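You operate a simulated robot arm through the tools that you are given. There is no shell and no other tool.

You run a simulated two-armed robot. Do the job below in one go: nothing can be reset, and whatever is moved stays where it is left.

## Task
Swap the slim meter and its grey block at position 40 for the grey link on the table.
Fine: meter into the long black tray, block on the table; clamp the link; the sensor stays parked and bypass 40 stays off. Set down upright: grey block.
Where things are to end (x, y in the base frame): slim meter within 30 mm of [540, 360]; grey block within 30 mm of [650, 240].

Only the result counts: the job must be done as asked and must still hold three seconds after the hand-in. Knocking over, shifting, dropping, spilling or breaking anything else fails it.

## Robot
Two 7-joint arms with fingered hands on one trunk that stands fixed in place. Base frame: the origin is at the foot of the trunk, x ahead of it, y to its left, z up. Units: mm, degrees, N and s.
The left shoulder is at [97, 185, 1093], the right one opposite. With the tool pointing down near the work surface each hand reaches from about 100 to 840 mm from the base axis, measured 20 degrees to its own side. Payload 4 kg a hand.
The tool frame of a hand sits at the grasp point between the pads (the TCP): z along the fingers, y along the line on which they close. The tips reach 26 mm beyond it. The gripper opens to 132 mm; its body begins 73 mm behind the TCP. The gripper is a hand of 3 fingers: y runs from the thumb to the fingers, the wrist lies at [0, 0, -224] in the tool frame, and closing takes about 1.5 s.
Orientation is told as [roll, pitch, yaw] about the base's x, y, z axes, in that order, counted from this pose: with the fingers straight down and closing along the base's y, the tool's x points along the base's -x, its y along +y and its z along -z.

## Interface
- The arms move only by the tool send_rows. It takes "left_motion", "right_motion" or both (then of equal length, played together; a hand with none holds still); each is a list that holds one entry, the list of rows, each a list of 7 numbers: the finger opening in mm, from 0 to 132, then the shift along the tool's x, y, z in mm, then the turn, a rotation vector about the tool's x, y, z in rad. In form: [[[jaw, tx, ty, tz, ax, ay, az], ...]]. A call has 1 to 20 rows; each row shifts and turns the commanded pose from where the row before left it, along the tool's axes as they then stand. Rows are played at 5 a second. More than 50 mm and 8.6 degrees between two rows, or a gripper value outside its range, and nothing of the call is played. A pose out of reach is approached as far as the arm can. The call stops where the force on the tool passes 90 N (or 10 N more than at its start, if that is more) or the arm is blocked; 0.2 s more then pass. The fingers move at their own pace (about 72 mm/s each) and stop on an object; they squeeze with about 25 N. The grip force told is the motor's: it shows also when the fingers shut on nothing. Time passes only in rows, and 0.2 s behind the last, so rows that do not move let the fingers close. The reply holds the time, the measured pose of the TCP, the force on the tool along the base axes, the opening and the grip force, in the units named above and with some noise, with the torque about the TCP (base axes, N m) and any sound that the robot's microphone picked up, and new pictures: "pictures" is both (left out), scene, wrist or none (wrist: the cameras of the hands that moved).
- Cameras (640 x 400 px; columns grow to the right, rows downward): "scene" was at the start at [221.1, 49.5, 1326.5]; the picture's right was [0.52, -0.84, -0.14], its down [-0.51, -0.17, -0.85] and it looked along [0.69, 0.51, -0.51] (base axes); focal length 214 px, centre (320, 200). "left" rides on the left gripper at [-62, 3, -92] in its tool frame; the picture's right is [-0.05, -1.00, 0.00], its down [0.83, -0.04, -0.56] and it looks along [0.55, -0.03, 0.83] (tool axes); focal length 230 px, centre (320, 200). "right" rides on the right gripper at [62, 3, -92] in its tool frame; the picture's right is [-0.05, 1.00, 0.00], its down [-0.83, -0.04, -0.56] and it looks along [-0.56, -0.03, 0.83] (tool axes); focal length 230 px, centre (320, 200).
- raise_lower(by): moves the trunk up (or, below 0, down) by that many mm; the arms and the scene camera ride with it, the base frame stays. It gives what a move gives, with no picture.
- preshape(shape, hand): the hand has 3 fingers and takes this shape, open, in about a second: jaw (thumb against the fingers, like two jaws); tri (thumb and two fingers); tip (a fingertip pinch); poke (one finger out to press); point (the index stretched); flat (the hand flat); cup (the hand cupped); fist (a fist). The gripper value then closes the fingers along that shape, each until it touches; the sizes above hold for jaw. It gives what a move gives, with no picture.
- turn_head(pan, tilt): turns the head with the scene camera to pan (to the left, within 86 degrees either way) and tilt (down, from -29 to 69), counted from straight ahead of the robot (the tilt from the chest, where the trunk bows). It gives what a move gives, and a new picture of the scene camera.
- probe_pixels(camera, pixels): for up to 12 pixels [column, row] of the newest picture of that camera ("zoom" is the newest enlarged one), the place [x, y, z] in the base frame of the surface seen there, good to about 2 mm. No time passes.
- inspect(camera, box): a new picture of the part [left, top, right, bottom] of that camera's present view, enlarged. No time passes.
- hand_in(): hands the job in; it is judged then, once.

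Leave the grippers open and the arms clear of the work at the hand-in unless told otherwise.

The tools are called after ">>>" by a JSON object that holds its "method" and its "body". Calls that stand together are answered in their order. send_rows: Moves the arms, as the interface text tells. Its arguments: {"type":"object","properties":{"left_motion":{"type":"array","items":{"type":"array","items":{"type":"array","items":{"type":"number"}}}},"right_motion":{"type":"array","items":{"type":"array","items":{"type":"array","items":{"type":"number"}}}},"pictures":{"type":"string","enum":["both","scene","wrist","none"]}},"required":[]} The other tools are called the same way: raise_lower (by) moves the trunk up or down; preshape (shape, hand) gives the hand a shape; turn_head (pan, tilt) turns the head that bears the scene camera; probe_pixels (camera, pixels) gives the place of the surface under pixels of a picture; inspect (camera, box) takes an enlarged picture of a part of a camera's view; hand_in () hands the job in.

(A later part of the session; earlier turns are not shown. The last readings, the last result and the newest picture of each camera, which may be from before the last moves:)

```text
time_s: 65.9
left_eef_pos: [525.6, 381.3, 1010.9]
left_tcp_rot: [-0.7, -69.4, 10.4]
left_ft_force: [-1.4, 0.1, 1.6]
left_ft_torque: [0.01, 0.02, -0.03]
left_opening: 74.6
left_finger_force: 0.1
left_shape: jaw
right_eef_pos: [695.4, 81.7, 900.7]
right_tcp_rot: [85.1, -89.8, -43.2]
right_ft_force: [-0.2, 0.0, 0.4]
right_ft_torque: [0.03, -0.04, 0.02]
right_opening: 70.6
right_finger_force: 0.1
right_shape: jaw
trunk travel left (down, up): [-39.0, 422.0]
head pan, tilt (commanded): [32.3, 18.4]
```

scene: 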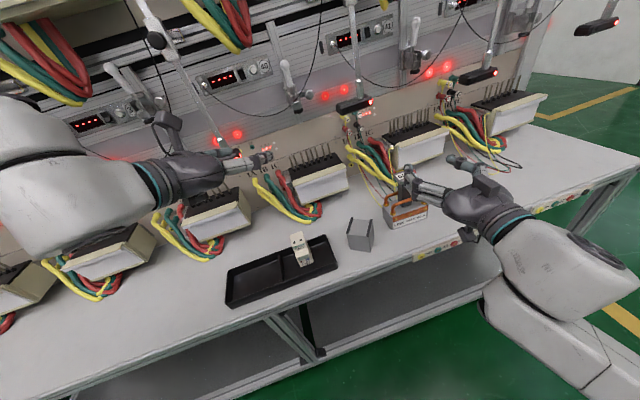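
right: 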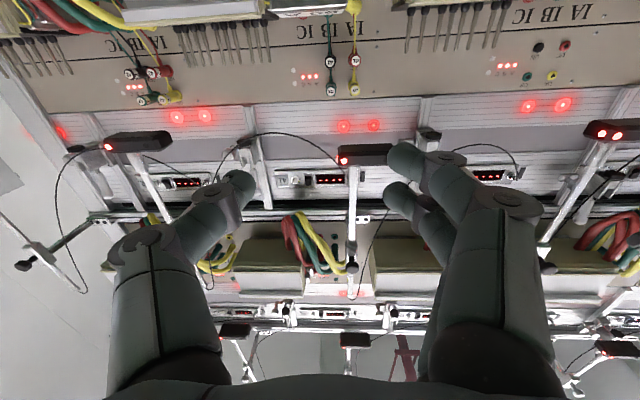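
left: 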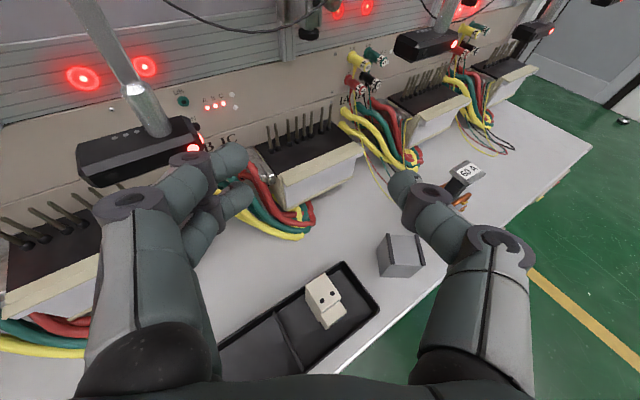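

>>> {"method": "inspect", "body": {"camera": "scene", "box": [374, 158, 438, 238]}}

>>> {"method": "inspect", "body": {"camera": "left", "box": [420, 140, 520, 220]}}

```text
5.00 times, centred on (406, 198) of scene
```

zoom: 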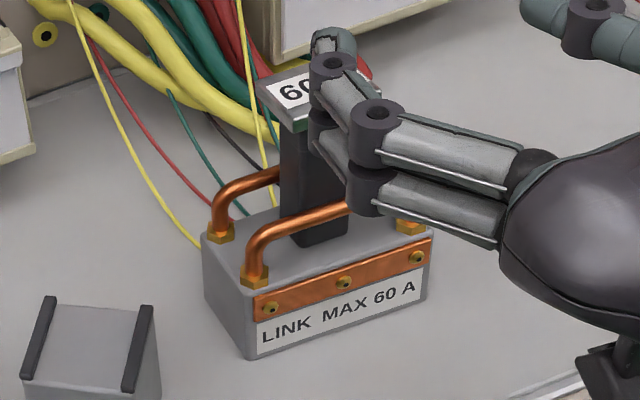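

```text
5.00 times, centred on (470, 180) of left
```

zoom: 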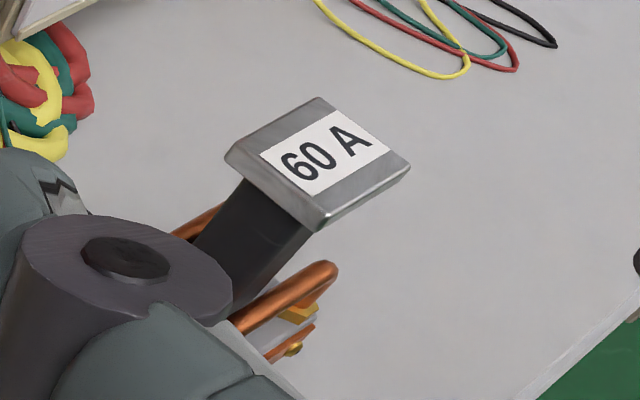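

>>> {"method": "probe_pixels", "body": {"camera": "zoom", "pixels": [[234, 149], [320, 102], [404, 165], [316, 216], [228, 160], [230, 168], [312, 226], [260, 230], [215, 230], [290, 240], [300, 290], [330, 268]]}}

>>> {"method": "inspect", "body": {"camera": "scene", "box": [374, 158, 438, 238]}}

>>> {"method": "probe_pixels", "body": {"camera": "zoom", "pixels": [[262, 82], [296, 128], [268, 98], [300, 135], [283, 140], [285, 200], [310, 140], [310, 230], [256, 348], [420, 298], [210, 248], [300, 228]]}}

```text
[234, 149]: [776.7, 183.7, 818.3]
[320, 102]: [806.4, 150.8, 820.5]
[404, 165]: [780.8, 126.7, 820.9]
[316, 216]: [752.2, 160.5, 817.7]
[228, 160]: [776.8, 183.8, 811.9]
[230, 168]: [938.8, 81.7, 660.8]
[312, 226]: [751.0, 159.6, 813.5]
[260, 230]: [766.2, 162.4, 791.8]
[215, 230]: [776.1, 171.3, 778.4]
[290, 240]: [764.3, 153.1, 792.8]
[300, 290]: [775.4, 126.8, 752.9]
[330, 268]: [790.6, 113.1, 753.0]
```

```text
5.00 times, centred on (406, 198) of scene
```

zoom: 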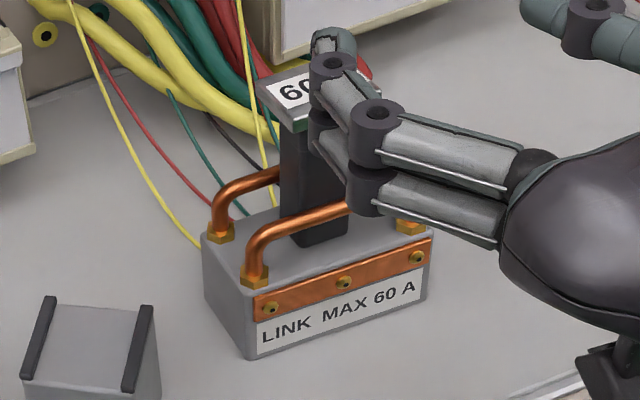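

```text
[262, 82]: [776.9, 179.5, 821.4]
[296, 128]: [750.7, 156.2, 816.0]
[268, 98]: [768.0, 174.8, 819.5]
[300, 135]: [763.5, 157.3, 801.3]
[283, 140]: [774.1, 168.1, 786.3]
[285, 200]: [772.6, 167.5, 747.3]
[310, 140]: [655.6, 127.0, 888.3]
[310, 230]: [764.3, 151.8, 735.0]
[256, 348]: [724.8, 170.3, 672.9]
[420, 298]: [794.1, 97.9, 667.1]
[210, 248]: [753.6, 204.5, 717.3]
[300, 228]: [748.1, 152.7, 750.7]
```

Post centre ≈ (779,154.5), plate underside ≈812, bars ≈756 top. I lower the right hand to z≈784 in front of the link and look from scene and left camera before going in.

>>> {"method": "send_rows", "body": {"right_motion": [[[70, 39, -0.6, 0, 0, 0, 0], [70, 39, -0.6, 0, 0, 0, 0], [70, 38.7, -0.5, 0, 0, 0, 0], [70, 0, 0, 20, 0, 0, 0], [70, 0, 0, 0, 0, 0, 0]]], "pictures": "both"}}

>>> {"method": "inspect", "body": {"camera": "scene", "box": [374, 158, 454, 248]}}

>>> {"method": "inspect", "body": {"camera": "left", "box": [420, 140, 520, 220]}}

```text
time_s: 67.1
left_eef_pos: [523.6, 381.5, 1010.1]
left_tcp_rot: [-0.6, -69.4, 10.2]
left_ft_force: [-0.4, -0.3, -0.4]
left_ft_torque: [0.01, -0.02, 0.0]
left_opening: 74.7
left_finger_force: 0.1
left_shape: jaw
right_eef_pos: [712.6, 95.7, 784.5]
right_tcp_rot: [79.9, -89.8, -37.8]
right_ft_force: [0.6, 0.4, 0.5]
right_ft_torque: [0.01, 0.01, 0.0]
right_opening: 70.5
right_finger_force: 0.0
right_shape: jaw
trunk travel left (down, up): [-39.0, 422.0]
head pan, tilt (commanded): [32.3, 18.4]
```

scene: 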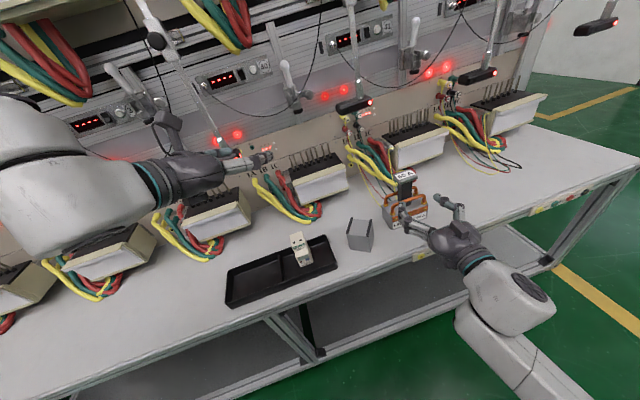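
right: 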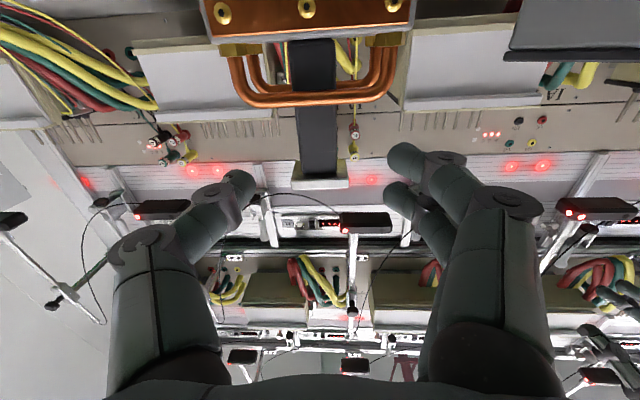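

```text
4.44 times, centred on (414, 203) of scene
```

zoom: 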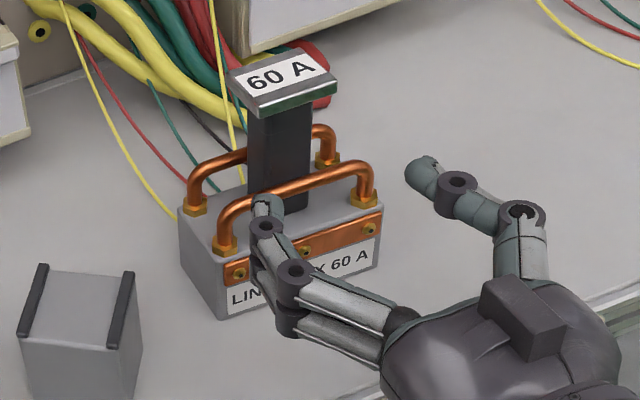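

```text
5.00 times, centred on (470, 180) of left
```

zoom: 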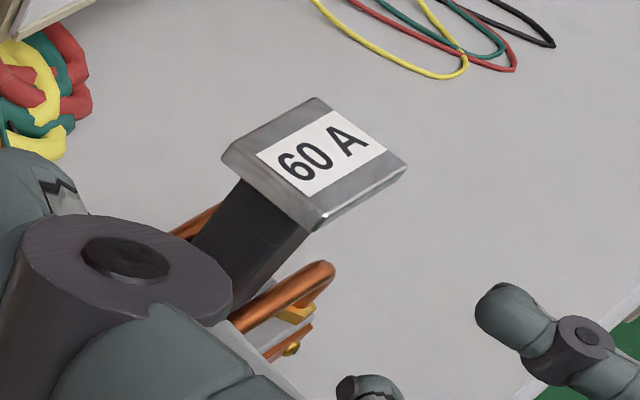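

Aligned both ways. I advance 60 mm over the front bar and check.

>>> {"method": "send_rows", "body": {"right_motion": [[[70, 0, 0, 20, 0, 0, 0], [70, 0, 0, 20, 0, 0, 0], [70, 0, 0, 20, 0, 0, 0]]], "pictures": "both"}}

>>> {"method": "inspect", "body": {"camera": "scene", "box": [374, 158, 454, 248]}}

```text
time_s: 67.9
left_eef_pos: [525.7, 382.7, 1010.0]
left_tcp_rot: [-0.6, -69.4, 10.2]
left_ft_force: [-0.1, -0.3, 0.0]
left_ft_torque: [0.0, 0.01, 0.03]
left_opening: 75.0
left_finger_force: 0.1
left_shape: jaw
right_eef_pos: [755.8, 135.9, 784.3]
right_tcp_rot: [78.3, -89.8, -36.4]
right_ft_force: [0.3, 0.6, 0.2]
right_ft_torque: [-0.01, -0.04, -0.02]
right_opening: 70.6
right_finger_force: 0.1
right_shape: jaw
trunk travel left (down, up): [-39.0, 422.0]
head pan, tilt (commanded): [32.3, 18.4]
```

scene: 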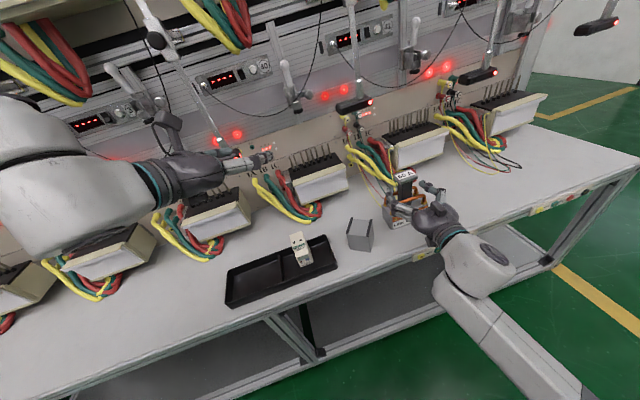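
right: 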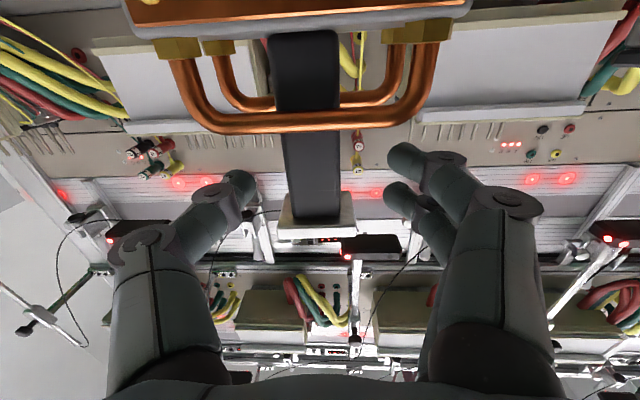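

```text
4.44 times, centred on (414, 203) of scene
```

zoom: 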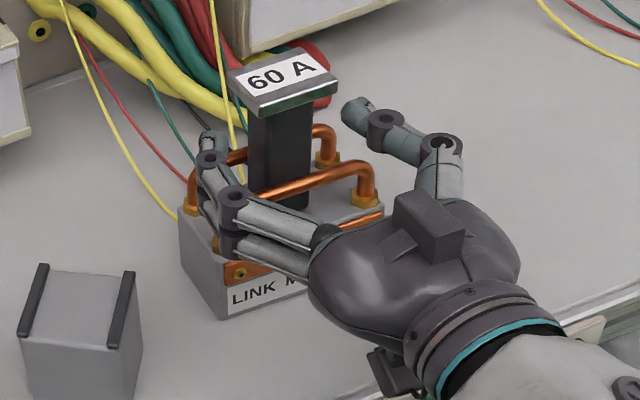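

Good clearance all around. I advance the last 29 mm and close on the post.

>>> {"method": "send_rows", "body": {"right_motion": [[[70, 0, -1, 15, 0, 0, 0], [70, 0, -0.5, 14, 0, 0, 0], [70, 0, 0, 0, 0, 0, 0], [8, 0, 0, 0, 0, 0, 0], [8, 0, 0, 0, 0, 0, 0], [8, 0, 0, 0, 0, 0, 0], [8, 0, 0, 0, 0, 0, 0], [8, 0, 0, 0, 0, 0, 0], [8, 0, 0, 0, 0, 0, 0]]], "pictures": "both"}}

>>> {"method": "inspect", "body": {"camera": "scene", "box": [374, 158, 454, 248]}}

```text
time_s: 69.9
left_eef_pos: [525.2, 381.9, 1009.6]
left_tcp_rot: [-0.6, -69.4, 10.3]
left_ft_force: [-0.3, -0.8, -0.8]
left_ft_torque: [-0.03, 0.04, 0.01]
left_opening: 75.0
left_finger_force: 0.0
left_shape: jaw
right_eef_pos: [778.6, 153.4, 782.7]
right_tcp_rot: [71.1, -89.6, -29.1]
right_ft_force: [-0.2, 0.2, -3.0]
right_ft_torque: [0.01, 0.01, -0.04]
right_opening: 0.2
right_finger_force: 24.8
right_shape: jaw
trunk travel left (down, up): [-39.0, 422.0]
head pan, tilt (commanded): [32.3, 18.4]
```

scene: 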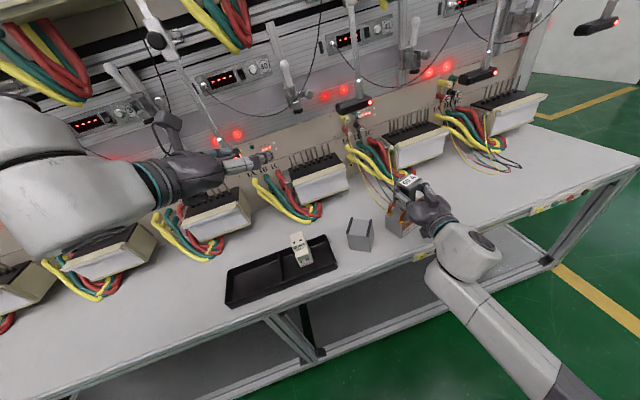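
right: 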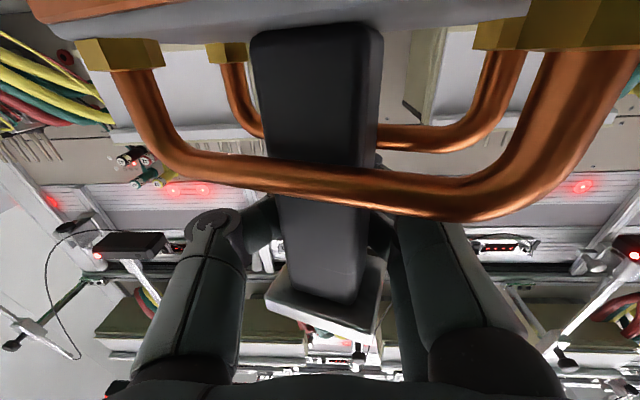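

```text
4.44 times, centred on (414, 203) of scene
```

zoom: 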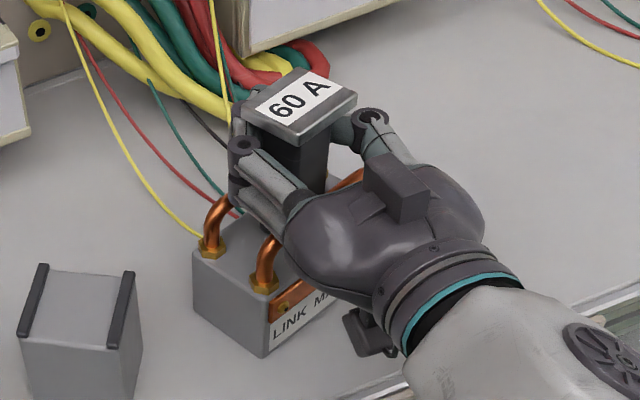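

The fingertips closed behind the post and twisted the link a little. I open again and look at where it stands.

>>> {"method": "send_rows", "body": {"right_motion": [[[30, 0, 0, 0, 0, 0, 0], [50, 0, 0, 0, 0, 0, 0], [70, 0, 0, 0, 0, 0, 0], [70, 0, 0, 0, 0, 0, 0], [70, 0, 0, 0, 0, 0, 0]]], "pictures": "both"}}

>>> {"method": "inspect", "body": {"camera": "scene", "box": [374, 158, 454, 248]}}

>>> {"method": "inspect", "body": {"camera": "left", "box": [420, 140, 520, 220]}}

```text
time_s: 71.1
left_eef_pos: [525.1, 381.8, 1010.3]
left_tcp_rot: [-0.5, -69.4, 10.3]
left_ft_force: [-0.3, -0.3, 1.0]
left_ft_torque: [0.02, 0.01, -0.03]
left_opening: 75.0
left_finger_force: 0.0
left_shape: jaw
right_eef_pos: [779.0, 153.2, 784.9]
right_tcp_rot: [81.1, -89.9, -39.1]
right_ft_force: [0.6, 0.0, -0.2]
right_ft_torque: [-0.03, 0.0, 0.02]
right_opening: 69.3
right_finger_force: 0.0
right_shape: jaw
trunk travel left (down, up): [-39.0, 422.0]
head pan, tilt (commanded): [32.3, 18.4]
```

scene: 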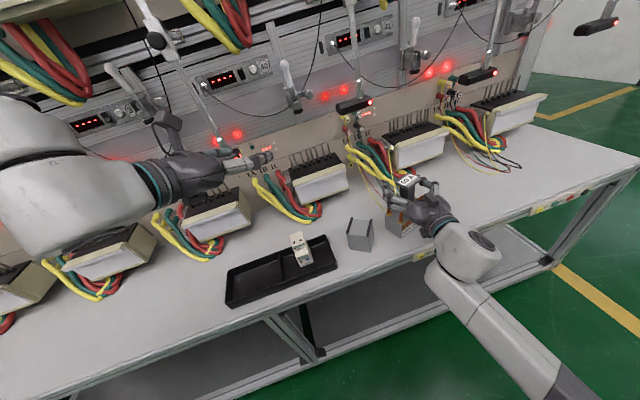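
right: 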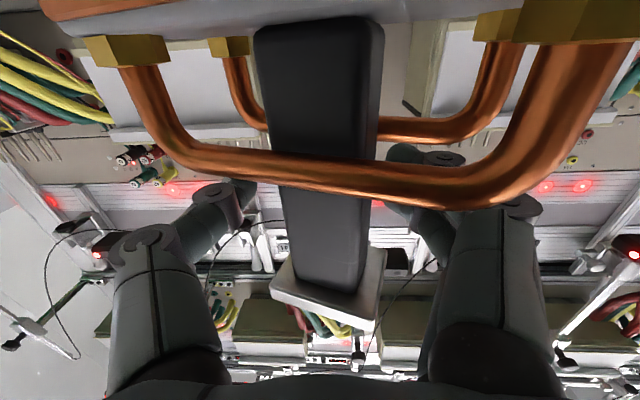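

```text
4.44 times, centred on (414, 203) of scene
```

zoom: 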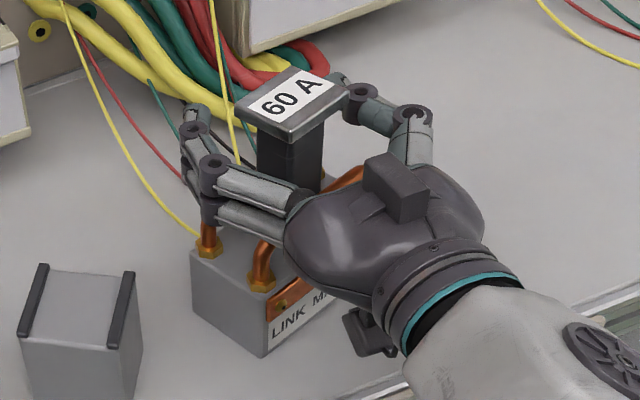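

```text
5.00 times, centred on (470, 180) of left
```

zoom: 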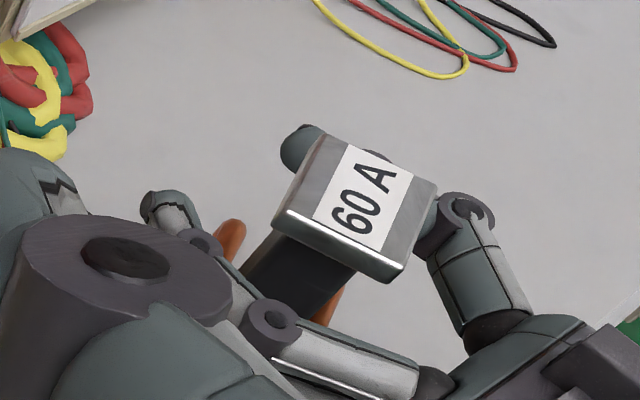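

>>> {"method": "probe_pixels", "body": {"camera": "zoom", "pixels": [[284, 207], [326, 140], [432, 188], [390, 262], [360, 200], [290, 270], [320, 290], [275, 250]]}}

>>> {"method": "probe_pixels", "body": {"camera": "scene", "pixels": [[403, 181], [409, 176], [420, 180], [413, 187], [392, 223], [404, 237], [391, 218], [404, 222]]}}

```text
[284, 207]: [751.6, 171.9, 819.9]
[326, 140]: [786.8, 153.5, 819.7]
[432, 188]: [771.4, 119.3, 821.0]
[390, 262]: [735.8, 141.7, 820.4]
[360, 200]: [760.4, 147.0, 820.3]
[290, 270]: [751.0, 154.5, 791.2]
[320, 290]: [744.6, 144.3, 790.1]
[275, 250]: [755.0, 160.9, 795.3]
```

```text
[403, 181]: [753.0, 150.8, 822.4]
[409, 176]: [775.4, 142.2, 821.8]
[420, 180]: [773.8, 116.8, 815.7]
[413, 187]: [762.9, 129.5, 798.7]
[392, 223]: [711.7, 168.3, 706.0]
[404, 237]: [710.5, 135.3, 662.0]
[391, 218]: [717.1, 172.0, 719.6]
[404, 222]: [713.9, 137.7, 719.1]
```

The link turned to about 61° (centre now ≈(761,147)), still standing. I retreat, turn the hand to yaw 50°, and will re-grip with only the fingertip pads on the post (tips flush with its back face) so they can't curl behind it.

>>> {"method": "send_rows", "body": {"right_motion": [[[84, 0, 0, 0, 0, 0, 0], [84, 0, 0, -20, 0, 0, 0], [84, 0, 0, -28, 0, 0, 0], [84, 0, 0, -28, 0, 0, 0], [80, 0, 0, 0, -0.14, 0, 0], [80, 0, -1.2, -17, 0, 0, 0], [80, 0, 0, 0, 0, 0, 0]]], "pictures": "both"}}

>>> {"method": "inspect", "body": {"camera": "left", "box": [420, 140, 520, 220]}}

>>> {"method": "probe_pixels", "body": {"camera": "zoom", "pixels": [[284, 207], [326, 140], [432, 188], [390, 262], [360, 200], [290, 270], [320, 290], [275, 250]]}}

```text
time_s: 72.7
left_eef_pos: [525.0, 381.0, 1009.0]
left_tcp_rot: [-0.7, -69.3, 10.3]
left_ft_force: [-0.6, 0.0, -0.2]
left_ft_torque: [0.01, -0.02, -0.03]
left_opening: 74.8
left_finger_force: 0.2
left_shape: jaw
right_eef_pos: [713.6, 88.2, 783.3]
right_tcp_rot: [85.0, -89.8, -35.1]
right_ft_force: [-0.2, 0.0, -1.1]
right_ft_torque: [-0.04, 0.02, 0.0]
right_opening: 80.2
right_finger_force: 0.1
right_shape: jaw
trunk travel left (down, up): [-39.0, 422.0]
head pan, tilt (commanded): [32.3, 18.4]
```

scene: 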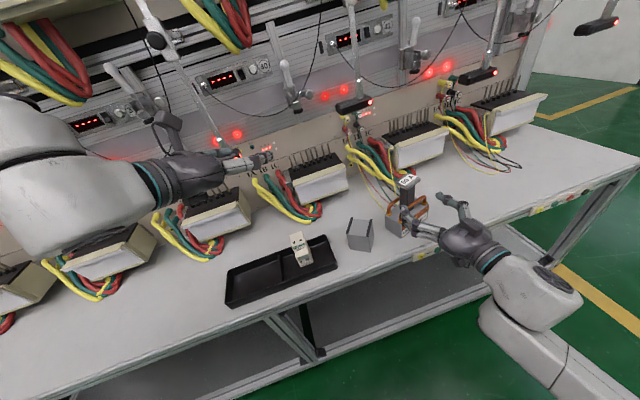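
right: 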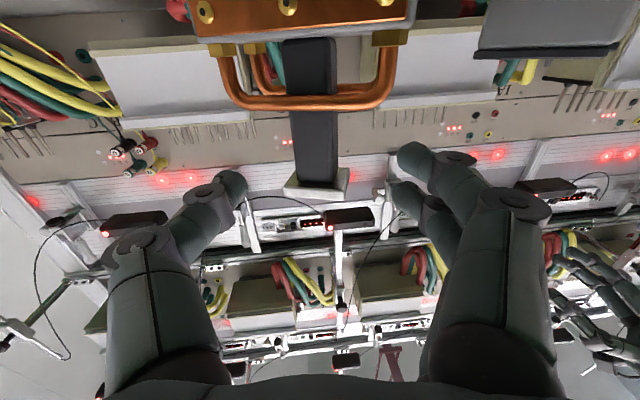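

```text
5.00 times, centred on (470, 180) of left
```

zoom: 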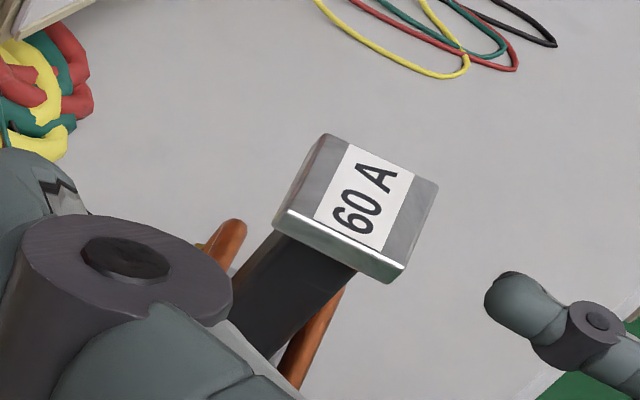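

```text
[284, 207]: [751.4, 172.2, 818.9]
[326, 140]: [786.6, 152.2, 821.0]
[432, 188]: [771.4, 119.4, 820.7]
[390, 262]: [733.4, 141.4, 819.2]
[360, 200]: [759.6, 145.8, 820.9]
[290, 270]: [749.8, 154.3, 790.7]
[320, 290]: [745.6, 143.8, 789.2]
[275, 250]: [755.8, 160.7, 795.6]
```

Link unchanged since. I turn the hand further to match the link's heading (≈58.5°) and shift sideways to face it squarely.

>>> {"method": "send_rows", "body": {"right_motion": [[[80, 0, 0, 0, -0.148, 0, 0], [80, 0, -9.8, 0, 0, 0, 0], [80, 0, 0, 0, 0, 0, 0]]], "pictures": "wrist"}}

```text
time_s: 73.5
left_eef_pos: [525.6, 382.1, 1010.4]
left_tcp_rot: [-0.6, -69.5, 10.3]
left_ft_force: [-0.3, -0.7, 0.0]
left_ft_torque: [0.02, -0.03, 0.0]
left_opening: 74.8
left_finger_force: 0.0
left_shape: jaw
right_eef_pos: [721.9, 84.7, 784.5]
right_tcp_rot: [98.7, -89.7, -40.2]
right_ft_force: [-0.4, 0.7, -0.6]
right_ft_torque: [0.01, -0.01, 0.04]
right_opening: 80.5
right_finger_force: 0.0
right_shape: jaw
trunk travel left (down, up): [-39.0, 422.0]
head pan, tilt (commanded): [32.3, 18.4]
```

right: 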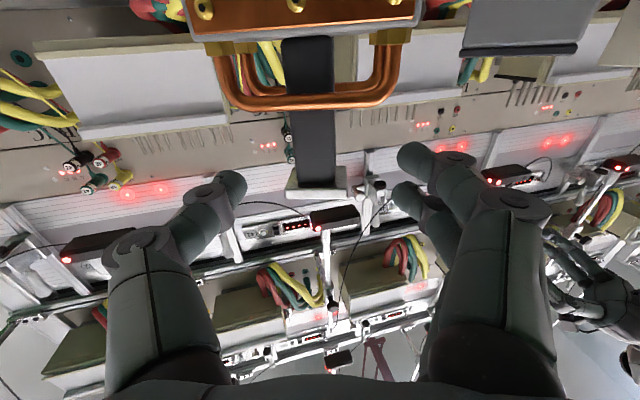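

Square on now. I advance 57 mm (tips flush with the post's back), and close gradually, watching the opening (expect ~25).

>>> {"method": "send_rows", "body": {"right_motion": [[[80, 0, -0.4, 20, 0, 0, 0], [80, 0, -0.4, 20, 0, 0, 0], [70, 0, 0, 17, 0, 0, 0], [60, 0, 0, 0, 0, 0, 0], [50, 0, 0, 0, 0, 0, 0], [42, 0, 0, 0, 0, 0, 0], [36, 0, 0, 0, 0, 0, 0], [30, 0, 0, 0, 0, 0, 0]]], "pictures": "both"}}

>>> {"method": "inspect", "body": {"camera": "left", "box": [420, 140, 520, 220]}}

```text
time_s: 75.3
left_eef_pos: [524.1, 380.5, 1010.4]
left_tcp_rot: [-0.6, -69.4, 10.2]
left_ft_force: [-0.3, 0.4, -0.5]
left_ft_torque: [-0.01, -0.05, 0.05]
left_opening: 75.0
left_finger_force: 0.0
left_shape: jaw
right_eef_pos: [751.8, 131.9, 784.5]
right_tcp_rot: [96.9, -89.8, -38.4]
right_ft_force: [1.0, -0.9, -0.2]
right_ft_torque: [-0.03, 0.0, 0.02]
right_opening: 30.9
right_finger_force: 0.0
right_shape: jaw
trunk travel left (down, up): [-39.0, 422.0]
head pan, tilt (commanded): [32.3, 18.4]
```

scene: 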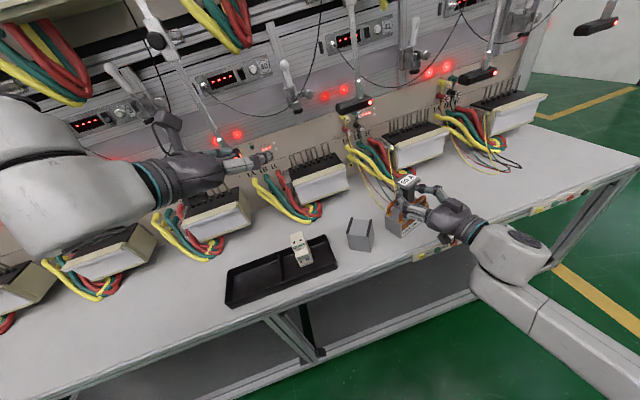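
right: 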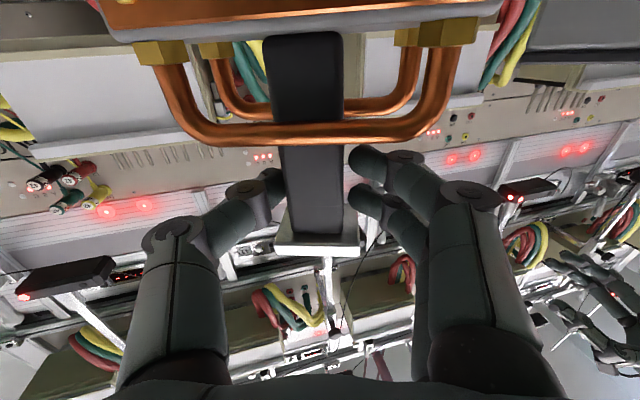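

```text
5.00 times, centred on (470, 180) of left
```

zoom: 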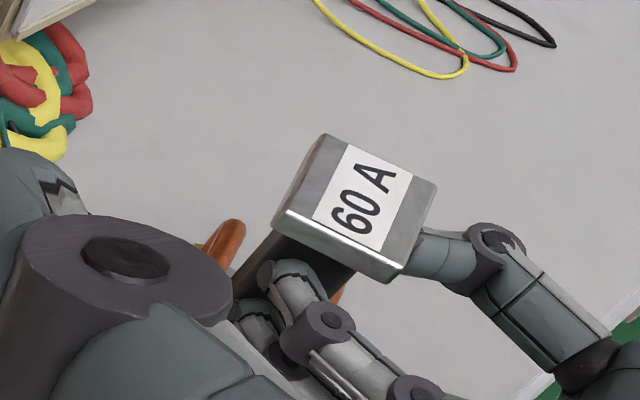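

Fingers straddle the post with no contact yet at 31 mm. I close further stepwise.

>>> {"method": "send_rows", "body": {"right_motion": [[[27, 0, 0, 0, 0, 0, 0], [24, 0, 0, 0, 0, 0, 0], [20, 0, 0, 0, 0, 0, 0], [16, 0, 0, 0, 0, 0, 0], [14, 0, 0, 0, 0, 0, 0]]], "pictures": "both"}}

>>> {"method": "inspect", "body": {"camera": "left", "box": [420, 140, 520, 220]}}

```text
time_s: 76.5
left_eef_pos: [524.7, 380.6, 1010.2]
left_tcp_rot: [-0.6, -69.3, 10.3]
left_ft_force: [-0.2, 0.0, 0.0]
left_ft_torque: [-0.02, 0.02, 0.01]
left_opening: 74.8
left_finger_force: 0.0
left_shape: jaw
right_eef_pos: [750.6, 130.9, 783.8]
right_tcp_rot: [97.5, -89.8, -38.9]
right_ft_force: [0.0, 0.5, 0.7]
right_ft_torque: [-0.02, 0.02, 0.05]
right_opening: 24.3
right_finger_force: 25.3
right_shape: jaw
trunk travel left (down, up): [-39.0, 422.0]
head pan, tilt (commanded): [32.3, 18.4]
```

scene: 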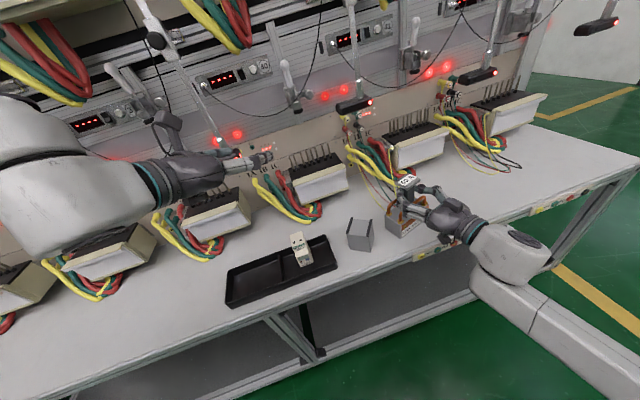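
right: 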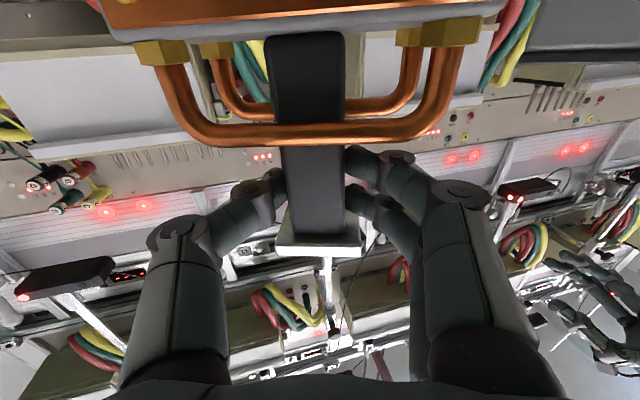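

```text
5.00 times, centred on (470, 180) of left
```

zoom: 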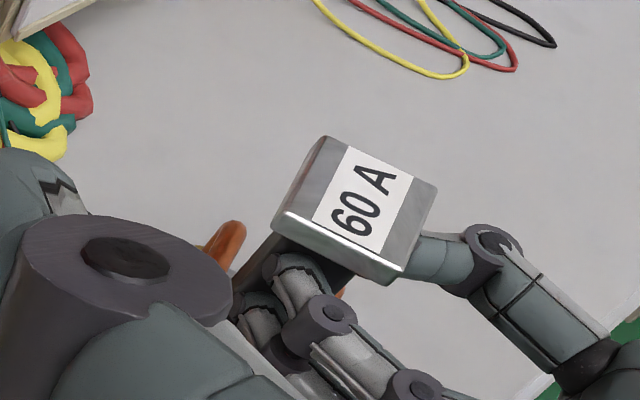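

Gripped at 24.3 mm with 25 N and the link stayed straight. I lift 15 mm and check weight and tilt.

>>> {"method": "send_rows", "body": {"right_motion": [[[10, -3, 0, 0, 0, 0, 0], [10, -6, 0, 0, 0, 0, 0], [10, -6, 0, 0, 0, 0, 0], [10, 0, 0, 0, 0, 0, 0]]], "pictures": "both"}}

>>> {"method": "inspect", "body": {"camera": "scene", "box": [374, 158, 454, 248]}}

```text
time_s: 77.5
left_eef_pos: [525.6, 381.2, 1008.7]
left_tcp_rot: [-0.6, -69.3, 10.3]
left_ft_force: [0.3, 0.3, -0.3]
left_ft_torque: [-0.01, 0.04, -0.04]
left_opening: 74.9
left_finger_force: 0.0
left_shape: jaw
right_eef_pos: [751.1, 133.3, 799.2]
right_tcp_rot: [87.6, -89.7, -29.1]
right_ft_force: [1.0, 0.4, -4.2]
right_ft_torque: [-0.04, 0.04, 0.0]
right_opening: 24.6
right_finger_force: 24.8
right_shape: jaw
trunk travel left (down, up): [-39.0, 422.0]
head pan, tilt (commanded): [32.3, 18.4]
```

scene: 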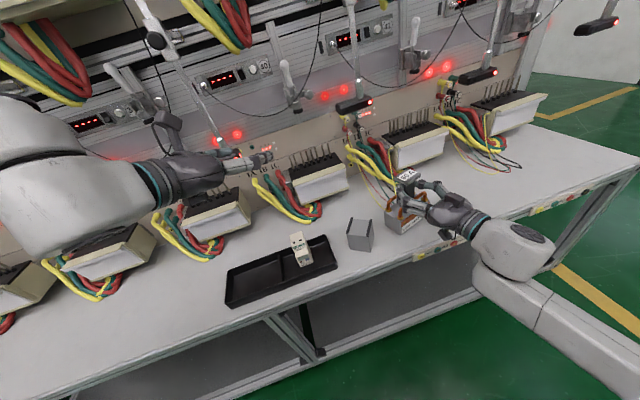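
right: 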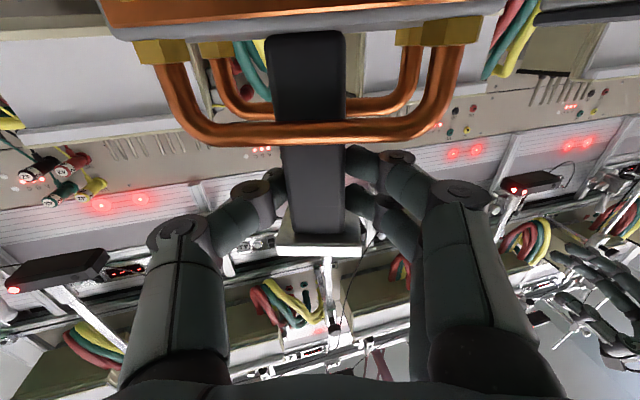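

```text
4.44 times, centred on (414, 203) of scene
```

zoom: 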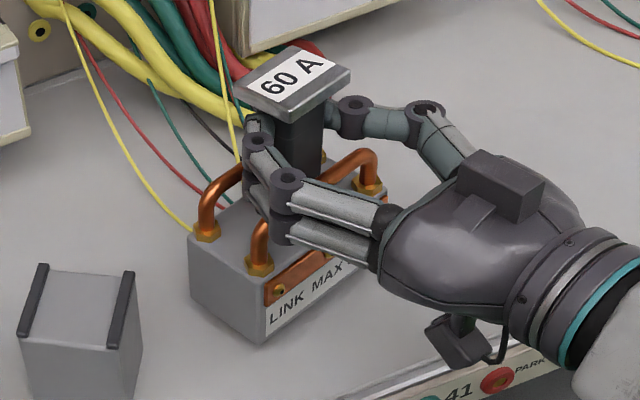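

Held upright, weight ≈0.43 kg. I raise it 95 mm, turn it to the bench heading, and carry it over to in front of station 40 (staging point s≈745, t≈261).

>>> {"method": "send_rows", "body": {"right_motion": [[[10, -24, 0, 0, 0, 0, 0], [10, -24, 0, 0, 0, 0, 0], [10, -24, 0, 0, 0, 0, 0], [10, -23, 0, 0, 0, 0, 0], [10, 0, 0, 0, 0.111, 0, 0], [10, 0, 0, 0, 0.111, 0, 0], [10, 0, 22.95, 13.8, 0, 0, 0], [10, 0, 22.95, 13.8, 0, 0, 0], [10, 0, 22.95, 13.8, 0, 0, 0], [10, 0, 22.95, 13.8, 0, 0, 0], [10, 0, 22.95, 13.8, 0, 0, 0], [10, 0, 22.95, 13.8, 0, 0, 0], [10, 0, 22.95, 13.8, 0, 0, 0], [10, 0, 22.95, 13.8, 0, 0, 0], [10, 0, 0, 0, 0, 0, 0]]], "pictures": "both"}}

>>> {"method": "inspect", "body": {"camera": "left", "box": [200, 60, 440, 260]}}

```text
time_s: 80.7
left_eef_pos: [526.4, 381.4, 1009.8]
left_tcp_rot: [-0.7, -69.3, 10.2]
left_ft_force: [-0.9, 0.7, -0.1]
left_ft_torque: [-0.01, 0.01, 0.0]
left_opening: 74.5
left_finger_force: 0.1
left_shape: jaw
right_eef_pos: [699.6, 340.5, 892.9]
right_tcp_rot: [78.3, -89.7, -32.5]
right_ft_force: [0.3, 0.1, -3.4]
right_ft_torque: [-0.02, 0.06, 0.01]
right_opening: 24.5
right_finger_force: 24.4
right_shape: jaw
trunk travel left (down, up): [-39.0, 422.0]
head pan, tilt (commanded): [32.3, 18.4]
```

scene: 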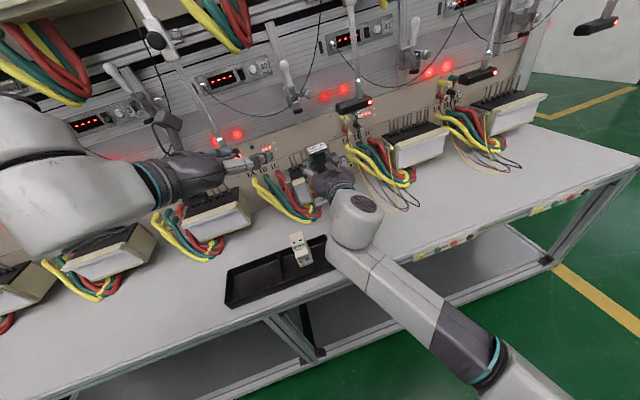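
right: 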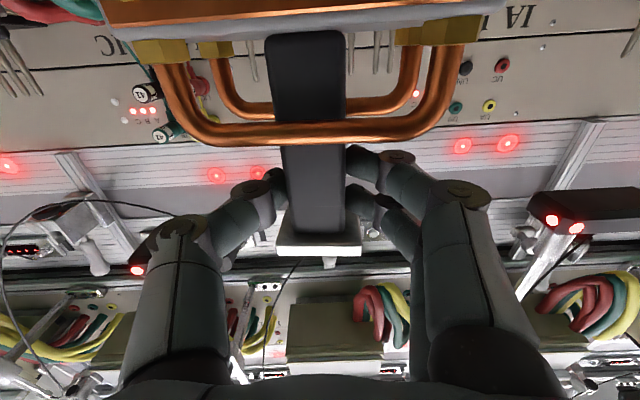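

```text
2.00 times, centred on (320, 160) of left
```

zoom: 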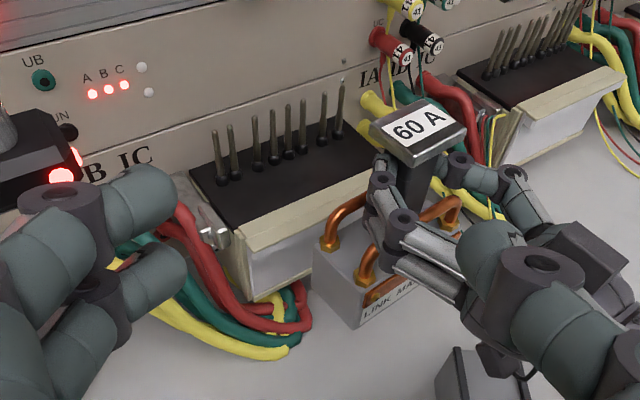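

Link held above the staging point. I check that the cable loop to its left is clear of its footprint.

>>> {"method": "probe_pixels", "body": {"camera": "left", "pixels": [[311, 218], [305, 210], [300, 230], [312, 208], [297, 236], [315, 215], [320, 190], [340, 222]]}}

>>> {"method": "inspect", "body": {"camera": "left", "box": [280, 160, 400, 240]}}

```text
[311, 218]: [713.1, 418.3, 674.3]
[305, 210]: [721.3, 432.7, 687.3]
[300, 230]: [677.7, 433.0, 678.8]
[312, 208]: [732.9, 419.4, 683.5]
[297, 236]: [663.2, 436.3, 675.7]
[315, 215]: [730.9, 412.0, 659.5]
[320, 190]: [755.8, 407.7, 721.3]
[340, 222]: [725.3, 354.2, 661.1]
```

```text
5.00 times, centred on (340, 200) of left
```

zoom: 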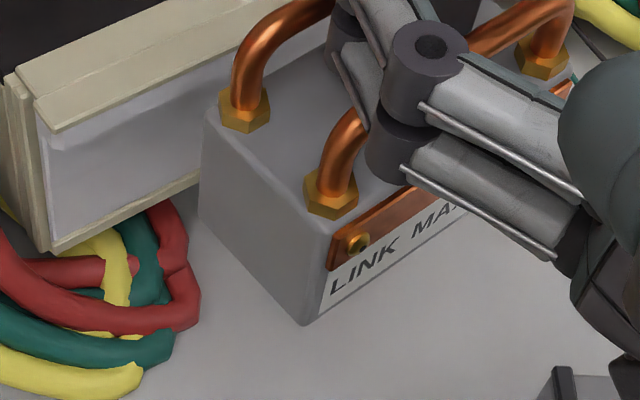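

The cable loop is ~22 mm behind the link's footprint; I shift 10 mm toward me while lowering.

>>> {"method": "send_rows", "body": {"right_motion": [[[10, 23, 0, -5, 0, 0, 0], [10, 23, 0, -5, 0, 0, 0], [10, 23, 0, 0, 0, 0, 0], [10, 23, 0, 0, 0, 0, 0], [10, 8, 0, 0, 0, 0, 0], [10, 0, 0, 0, 0, 0, 0]]], "pictures": "both"}}

>>> {"method": "inspect", "body": {"camera": "left", "box": [260, 140, 440, 260]}}

```text
time_s: 82.1
left_eef_pos: [526.6, 381.3, 1008.9]
left_tcp_rot: [-0.6, -69.4, 10.3]
left_ft_force: [-0.5, 0.4, -0.6]
left_ft_torque: [0.04, 0.04, -0.02]
left_opening: 75.0
left_finger_force: 0.0
left_shape: jaw
right_eef_pos: [690.8, 332.2, 791.5]
right_tcp_rot: [51.0, -89.7, -5.4]
right_ft_force: [-0.2, -0.3, -3.4]
right_ft_torque: [-0.08, 0.11, 0.0]
right_opening: 24.5
right_finger_force: 24.9
right_shape: jaw
trunk travel left (down, up): [-39.0, 422.0]
head pan, tilt (commanded): [32.3, 18.4]
```

scene: 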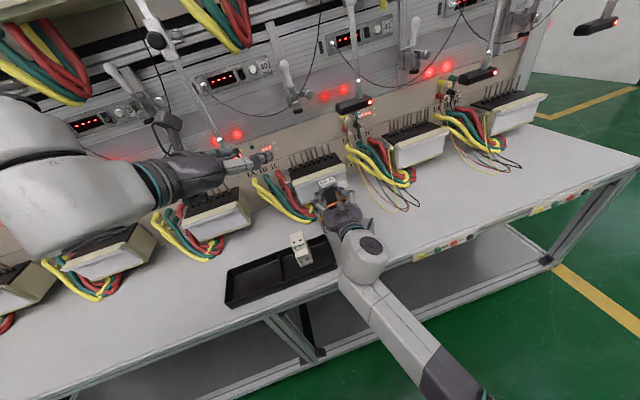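
right: 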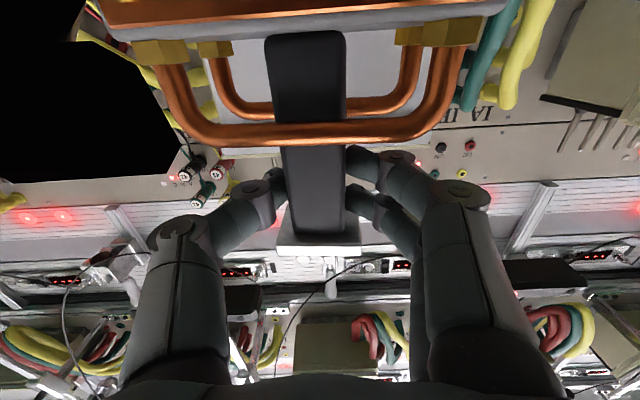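

```text
3.33 times, centred on (350, 200) of left
```

zoom: 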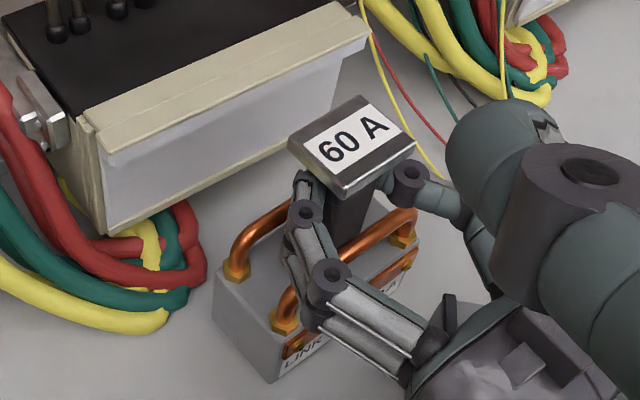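

The right hand's camera underneath is very close to the grey block on the table. I go straight up 60 mm immediately and check that the block hasn't moved.

>>> {"method": "send_rows", "body": {"right_motion": [[[10, -10, 0, 0, 0, 0, 0], [10, -25, 0, 0, 0, 0, 0], [10, -25, 0, 0, 0, 0, 0], [10, 0, 0, 0, 0, 0, 0]]], "pictures": "both"}}

>>> {"method": "inspect", "body": {"camera": "left", "box": [340, 180, 480, 300]}}

```text
time_s: 83.1
left_eef_pos: [525.3, 381.8, 1010.5]
left_tcp_rot: [-0.5, -69.2, 10.3]
left_ft_force: [-0.2, 0.3, -0.6]
left_ft_torque: [0.03, -0.01, -0.01]
left_opening: 74.5
left_finger_force: 0.1
left_shape: jaw
right_eef_pos: [690.8, 332.2, 852.7]
right_tcp_rot: [69.6, -89.9, -23.9]
right_ft_force: [-0.3, 0.5, -3.8]
right_ft_torque: [-0.06, 0.05, 0.0]
right_opening: 24.5
right_finger_force: 25.1
right_shape: jaw
trunk travel left (down, up): [-39.0, 422.0]
head pan, tilt (commanded): [32.3, 18.4]
```

scene: 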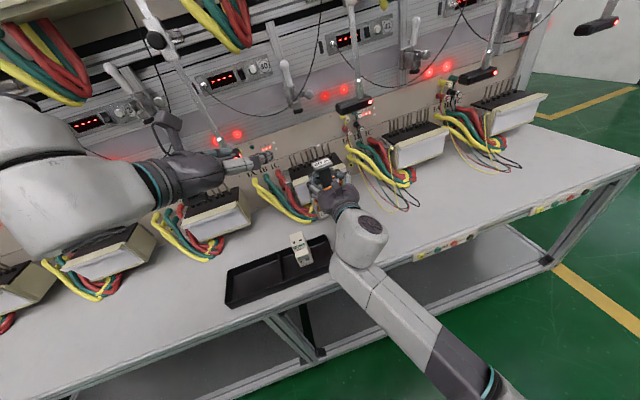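
right: 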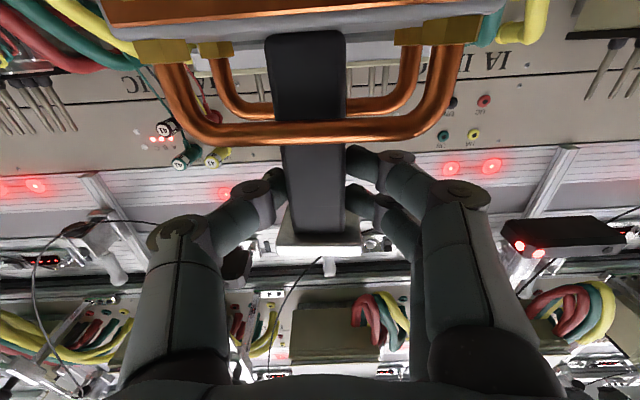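

```text
3.33 times, centred on (410, 240) of left
```

zoom: 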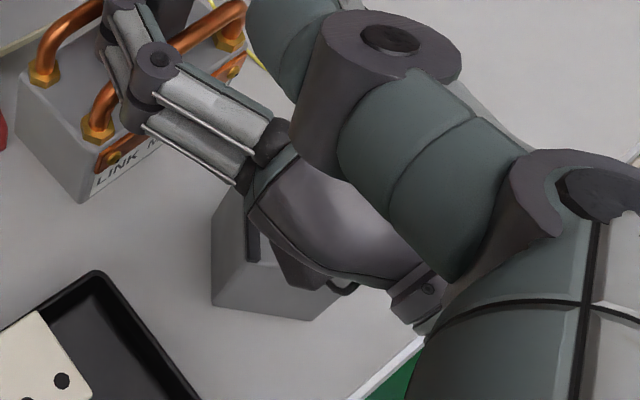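

>>> {"method": "probe_pixels", "body": {"camera": "zoom", "pixels": [[228, 205], [245, 260], [230, 260], [270, 300], [213, 303], [312, 318], [240, 185], [252, 250]]}}

```text
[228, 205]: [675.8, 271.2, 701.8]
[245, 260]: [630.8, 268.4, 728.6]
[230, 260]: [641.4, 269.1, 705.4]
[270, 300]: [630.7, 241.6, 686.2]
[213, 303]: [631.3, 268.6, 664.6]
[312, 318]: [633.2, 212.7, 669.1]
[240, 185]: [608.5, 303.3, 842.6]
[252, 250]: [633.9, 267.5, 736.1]
```

The block was nudged slightly (now ≈(659,241), still upright, within tolerance). I choose a better staging place: back on the right part of the table near (770,130), but turned to heading 10°, which the left hand can take easily. I carry the link there at height, then turn.

>>> {"method": "send_rows", "body": {"right_motion": [[[10, -24, 0, 0, 0, 0, 0], [10, -24, 0, 0, 0, 0, 0], [10, 0, -27, -14.6, 0, 0, 0], [10, 0, -27, -14.6, 0, 0, 0], [10, 0, -27, -14.6, 0, 0, 0], [10, 0, -27, -14.6, 0, 0, 0], [10, 0, -27, -14.6, 0, 0, 0], [10, 0, -27, -14.6, 0, 0, 0], [10, 0, -27, -14.6, 0, 0, 0], [10, 0, 0, 0, 0.125, 0, 0], [10, 0, 0, 0, 0.125, 0, 0], [10, 0, 0, 0, 0.125, 0, 0], [10, 0, 0, 0, 0.125, 0, 0], [10, 0, 0, 0, 0.125, 0, 0], [10, 0, 0, 0, 0, 0, 0]]], "pictures": "both"}}

```text
time_s: 86.3
left_eef_pos: [526.4, 381.5, 1009.5]
left_tcp_rot: [-0.4, -69.3, 10.3]
left_ft_force: [-0.5, -0.8, -0.2]
left_ft_torque: [0.04, -0.01, 0.02]
left_opening: 75.1
left_finger_force: 0.2
left_shape: jaw
right_eef_pos: [755.6, 126.6, 901.5]
right_tcp_rot: [43.5, -89.6, -33.6]
right_ft_force: [0.3, -0.6, -4.1]
right_ft_torque: [-0.02, 0.03, -0.01]
right_opening: 24.2
right_finger_force: 25.1
right_shape: jaw
trunk travel left (down, up): [-39.0, 422.0]
head pan, tilt (commanded): [32.3, 18.4]
```

scene: 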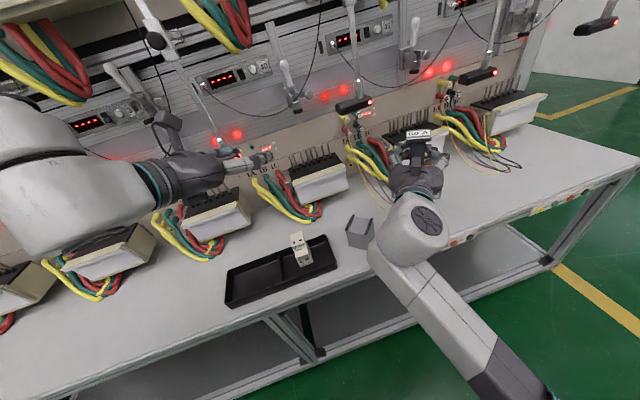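
right: 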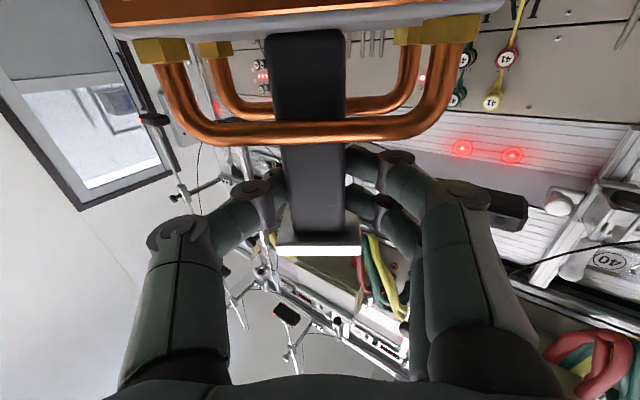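

Now at (756,127,901), heading 10°. I check the block again in the scene, then lower the link.

>>> {"method": "inspect", "body": {"camera": "scene", "box": [335, 200, 395, 260]}}

>>> {"method": "probe_pixels", "body": {"camera": "zoom", "pixels": [[220, 120], [330, 110], [400, 200], [250, 220], [300, 170], [260, 310], [380, 290]]}}

>>> {"method": "send_rows", "body": {"right_motion": [[[10, 25, 0, 0, 0, 0, 0], [10, 25, 0, 0, 0, 0, 0], [10, 25, 0, 0, 0, 0, 0], [10, 25, 0, 0, 0, 0, 0], [10, 9, 0, 0, 0, 0, 0], [10, 0, 0, 0, 0, 0, 0]]], "pictures": "both"}}

```text
6.67 times, centred on (365, 230) of scene
```

zoom: 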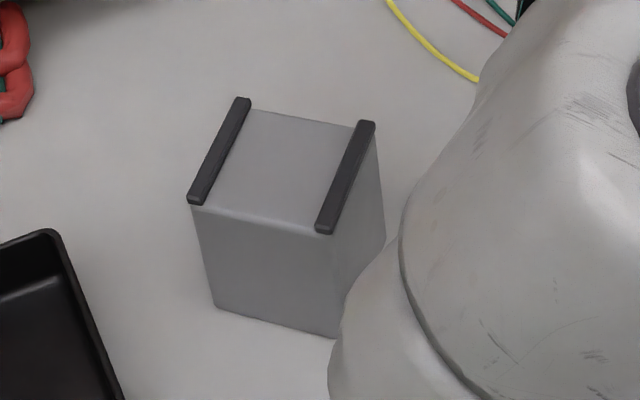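

```text
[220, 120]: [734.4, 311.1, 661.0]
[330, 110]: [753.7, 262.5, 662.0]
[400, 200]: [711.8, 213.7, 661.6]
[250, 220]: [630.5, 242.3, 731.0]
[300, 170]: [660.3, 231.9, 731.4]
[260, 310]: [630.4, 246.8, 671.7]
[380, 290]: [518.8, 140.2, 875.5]
```

```text
time_s: 87.7
left_eef_pos: [526.1, 382.1, 1010.1]
left_tcp_rot: [-0.6, -69.3, 10.2]
left_ft_force: [0.0, -0.5, 0.8]
left_ft_torque: [0.0, 0.03, 0.04]
left_opening: 74.9
left_finger_force: 0.1
left_shape: jaw
right_eef_pos: [755.3, 126.8, 792.8]
right_tcp_rot: [41.4, -89.7, -31.4]
right_ft_force: [0.6, -0.5, -4.0]
right_ft_torque: [-0.01, 0.08, 0.02]
right_opening: 24.2
right_finger_force: 25.3
right_shape: jaw
trunk travel left (down, up): [-39.0, 422.0]
head pan, tilt (commanded): [32.3, 18.4]
```

scene: 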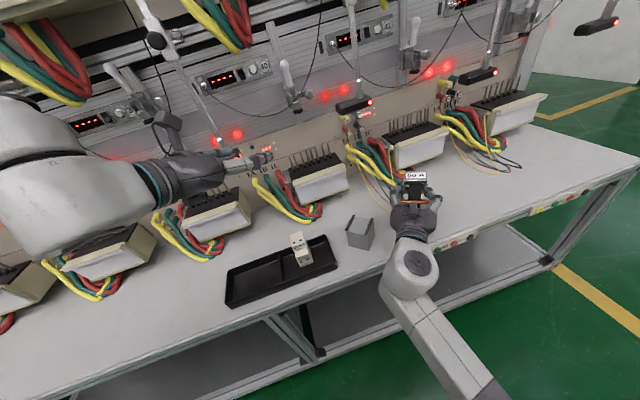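
right: 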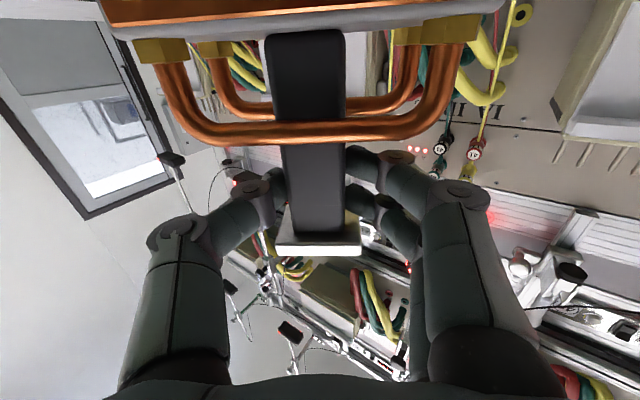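

>>> {"method": "send_rows", "body": {"right_motion": [[[10, 3, 0, 0, 0, 0, 0], [10, 3, 0, 0, 0, 0, 0], [10, 1, 0, 0, 0, 0, 0], [10, 1, 0, 0, 0, 0, 0], [10, 0, 0, 0, 0, 0, 0]]], "pictures": "none"}}

```text
time_s: 88.9
left_eef_pos: [524.1, 380.9, 1010.0]
left_tcp_rot: [-0.5, -69.3, 10.3]
left_ft_force: [0.4, -0.2, 0.2]
left_ft_torque: [0.0, 0.01, 0.0]
left_opening: 74.7
left_finger_force: 0.0
left_shape: jaw
right_eef_pos: [754.5, 127.1, 784.6]
right_tcp_rot: [44.1, -89.7, -34.4]
right_ft_force: [0.3, 0.7, -3.3]
right_ft_torque: [-0.01, 0.07, 0.04]
right_opening: 24.6
right_finger_force: 24.6
right_shape: jaw
trunk travel left (down, up): [-39.0, 422.0]
head pan, tilt (commanded): [32.3, 18.4]
```

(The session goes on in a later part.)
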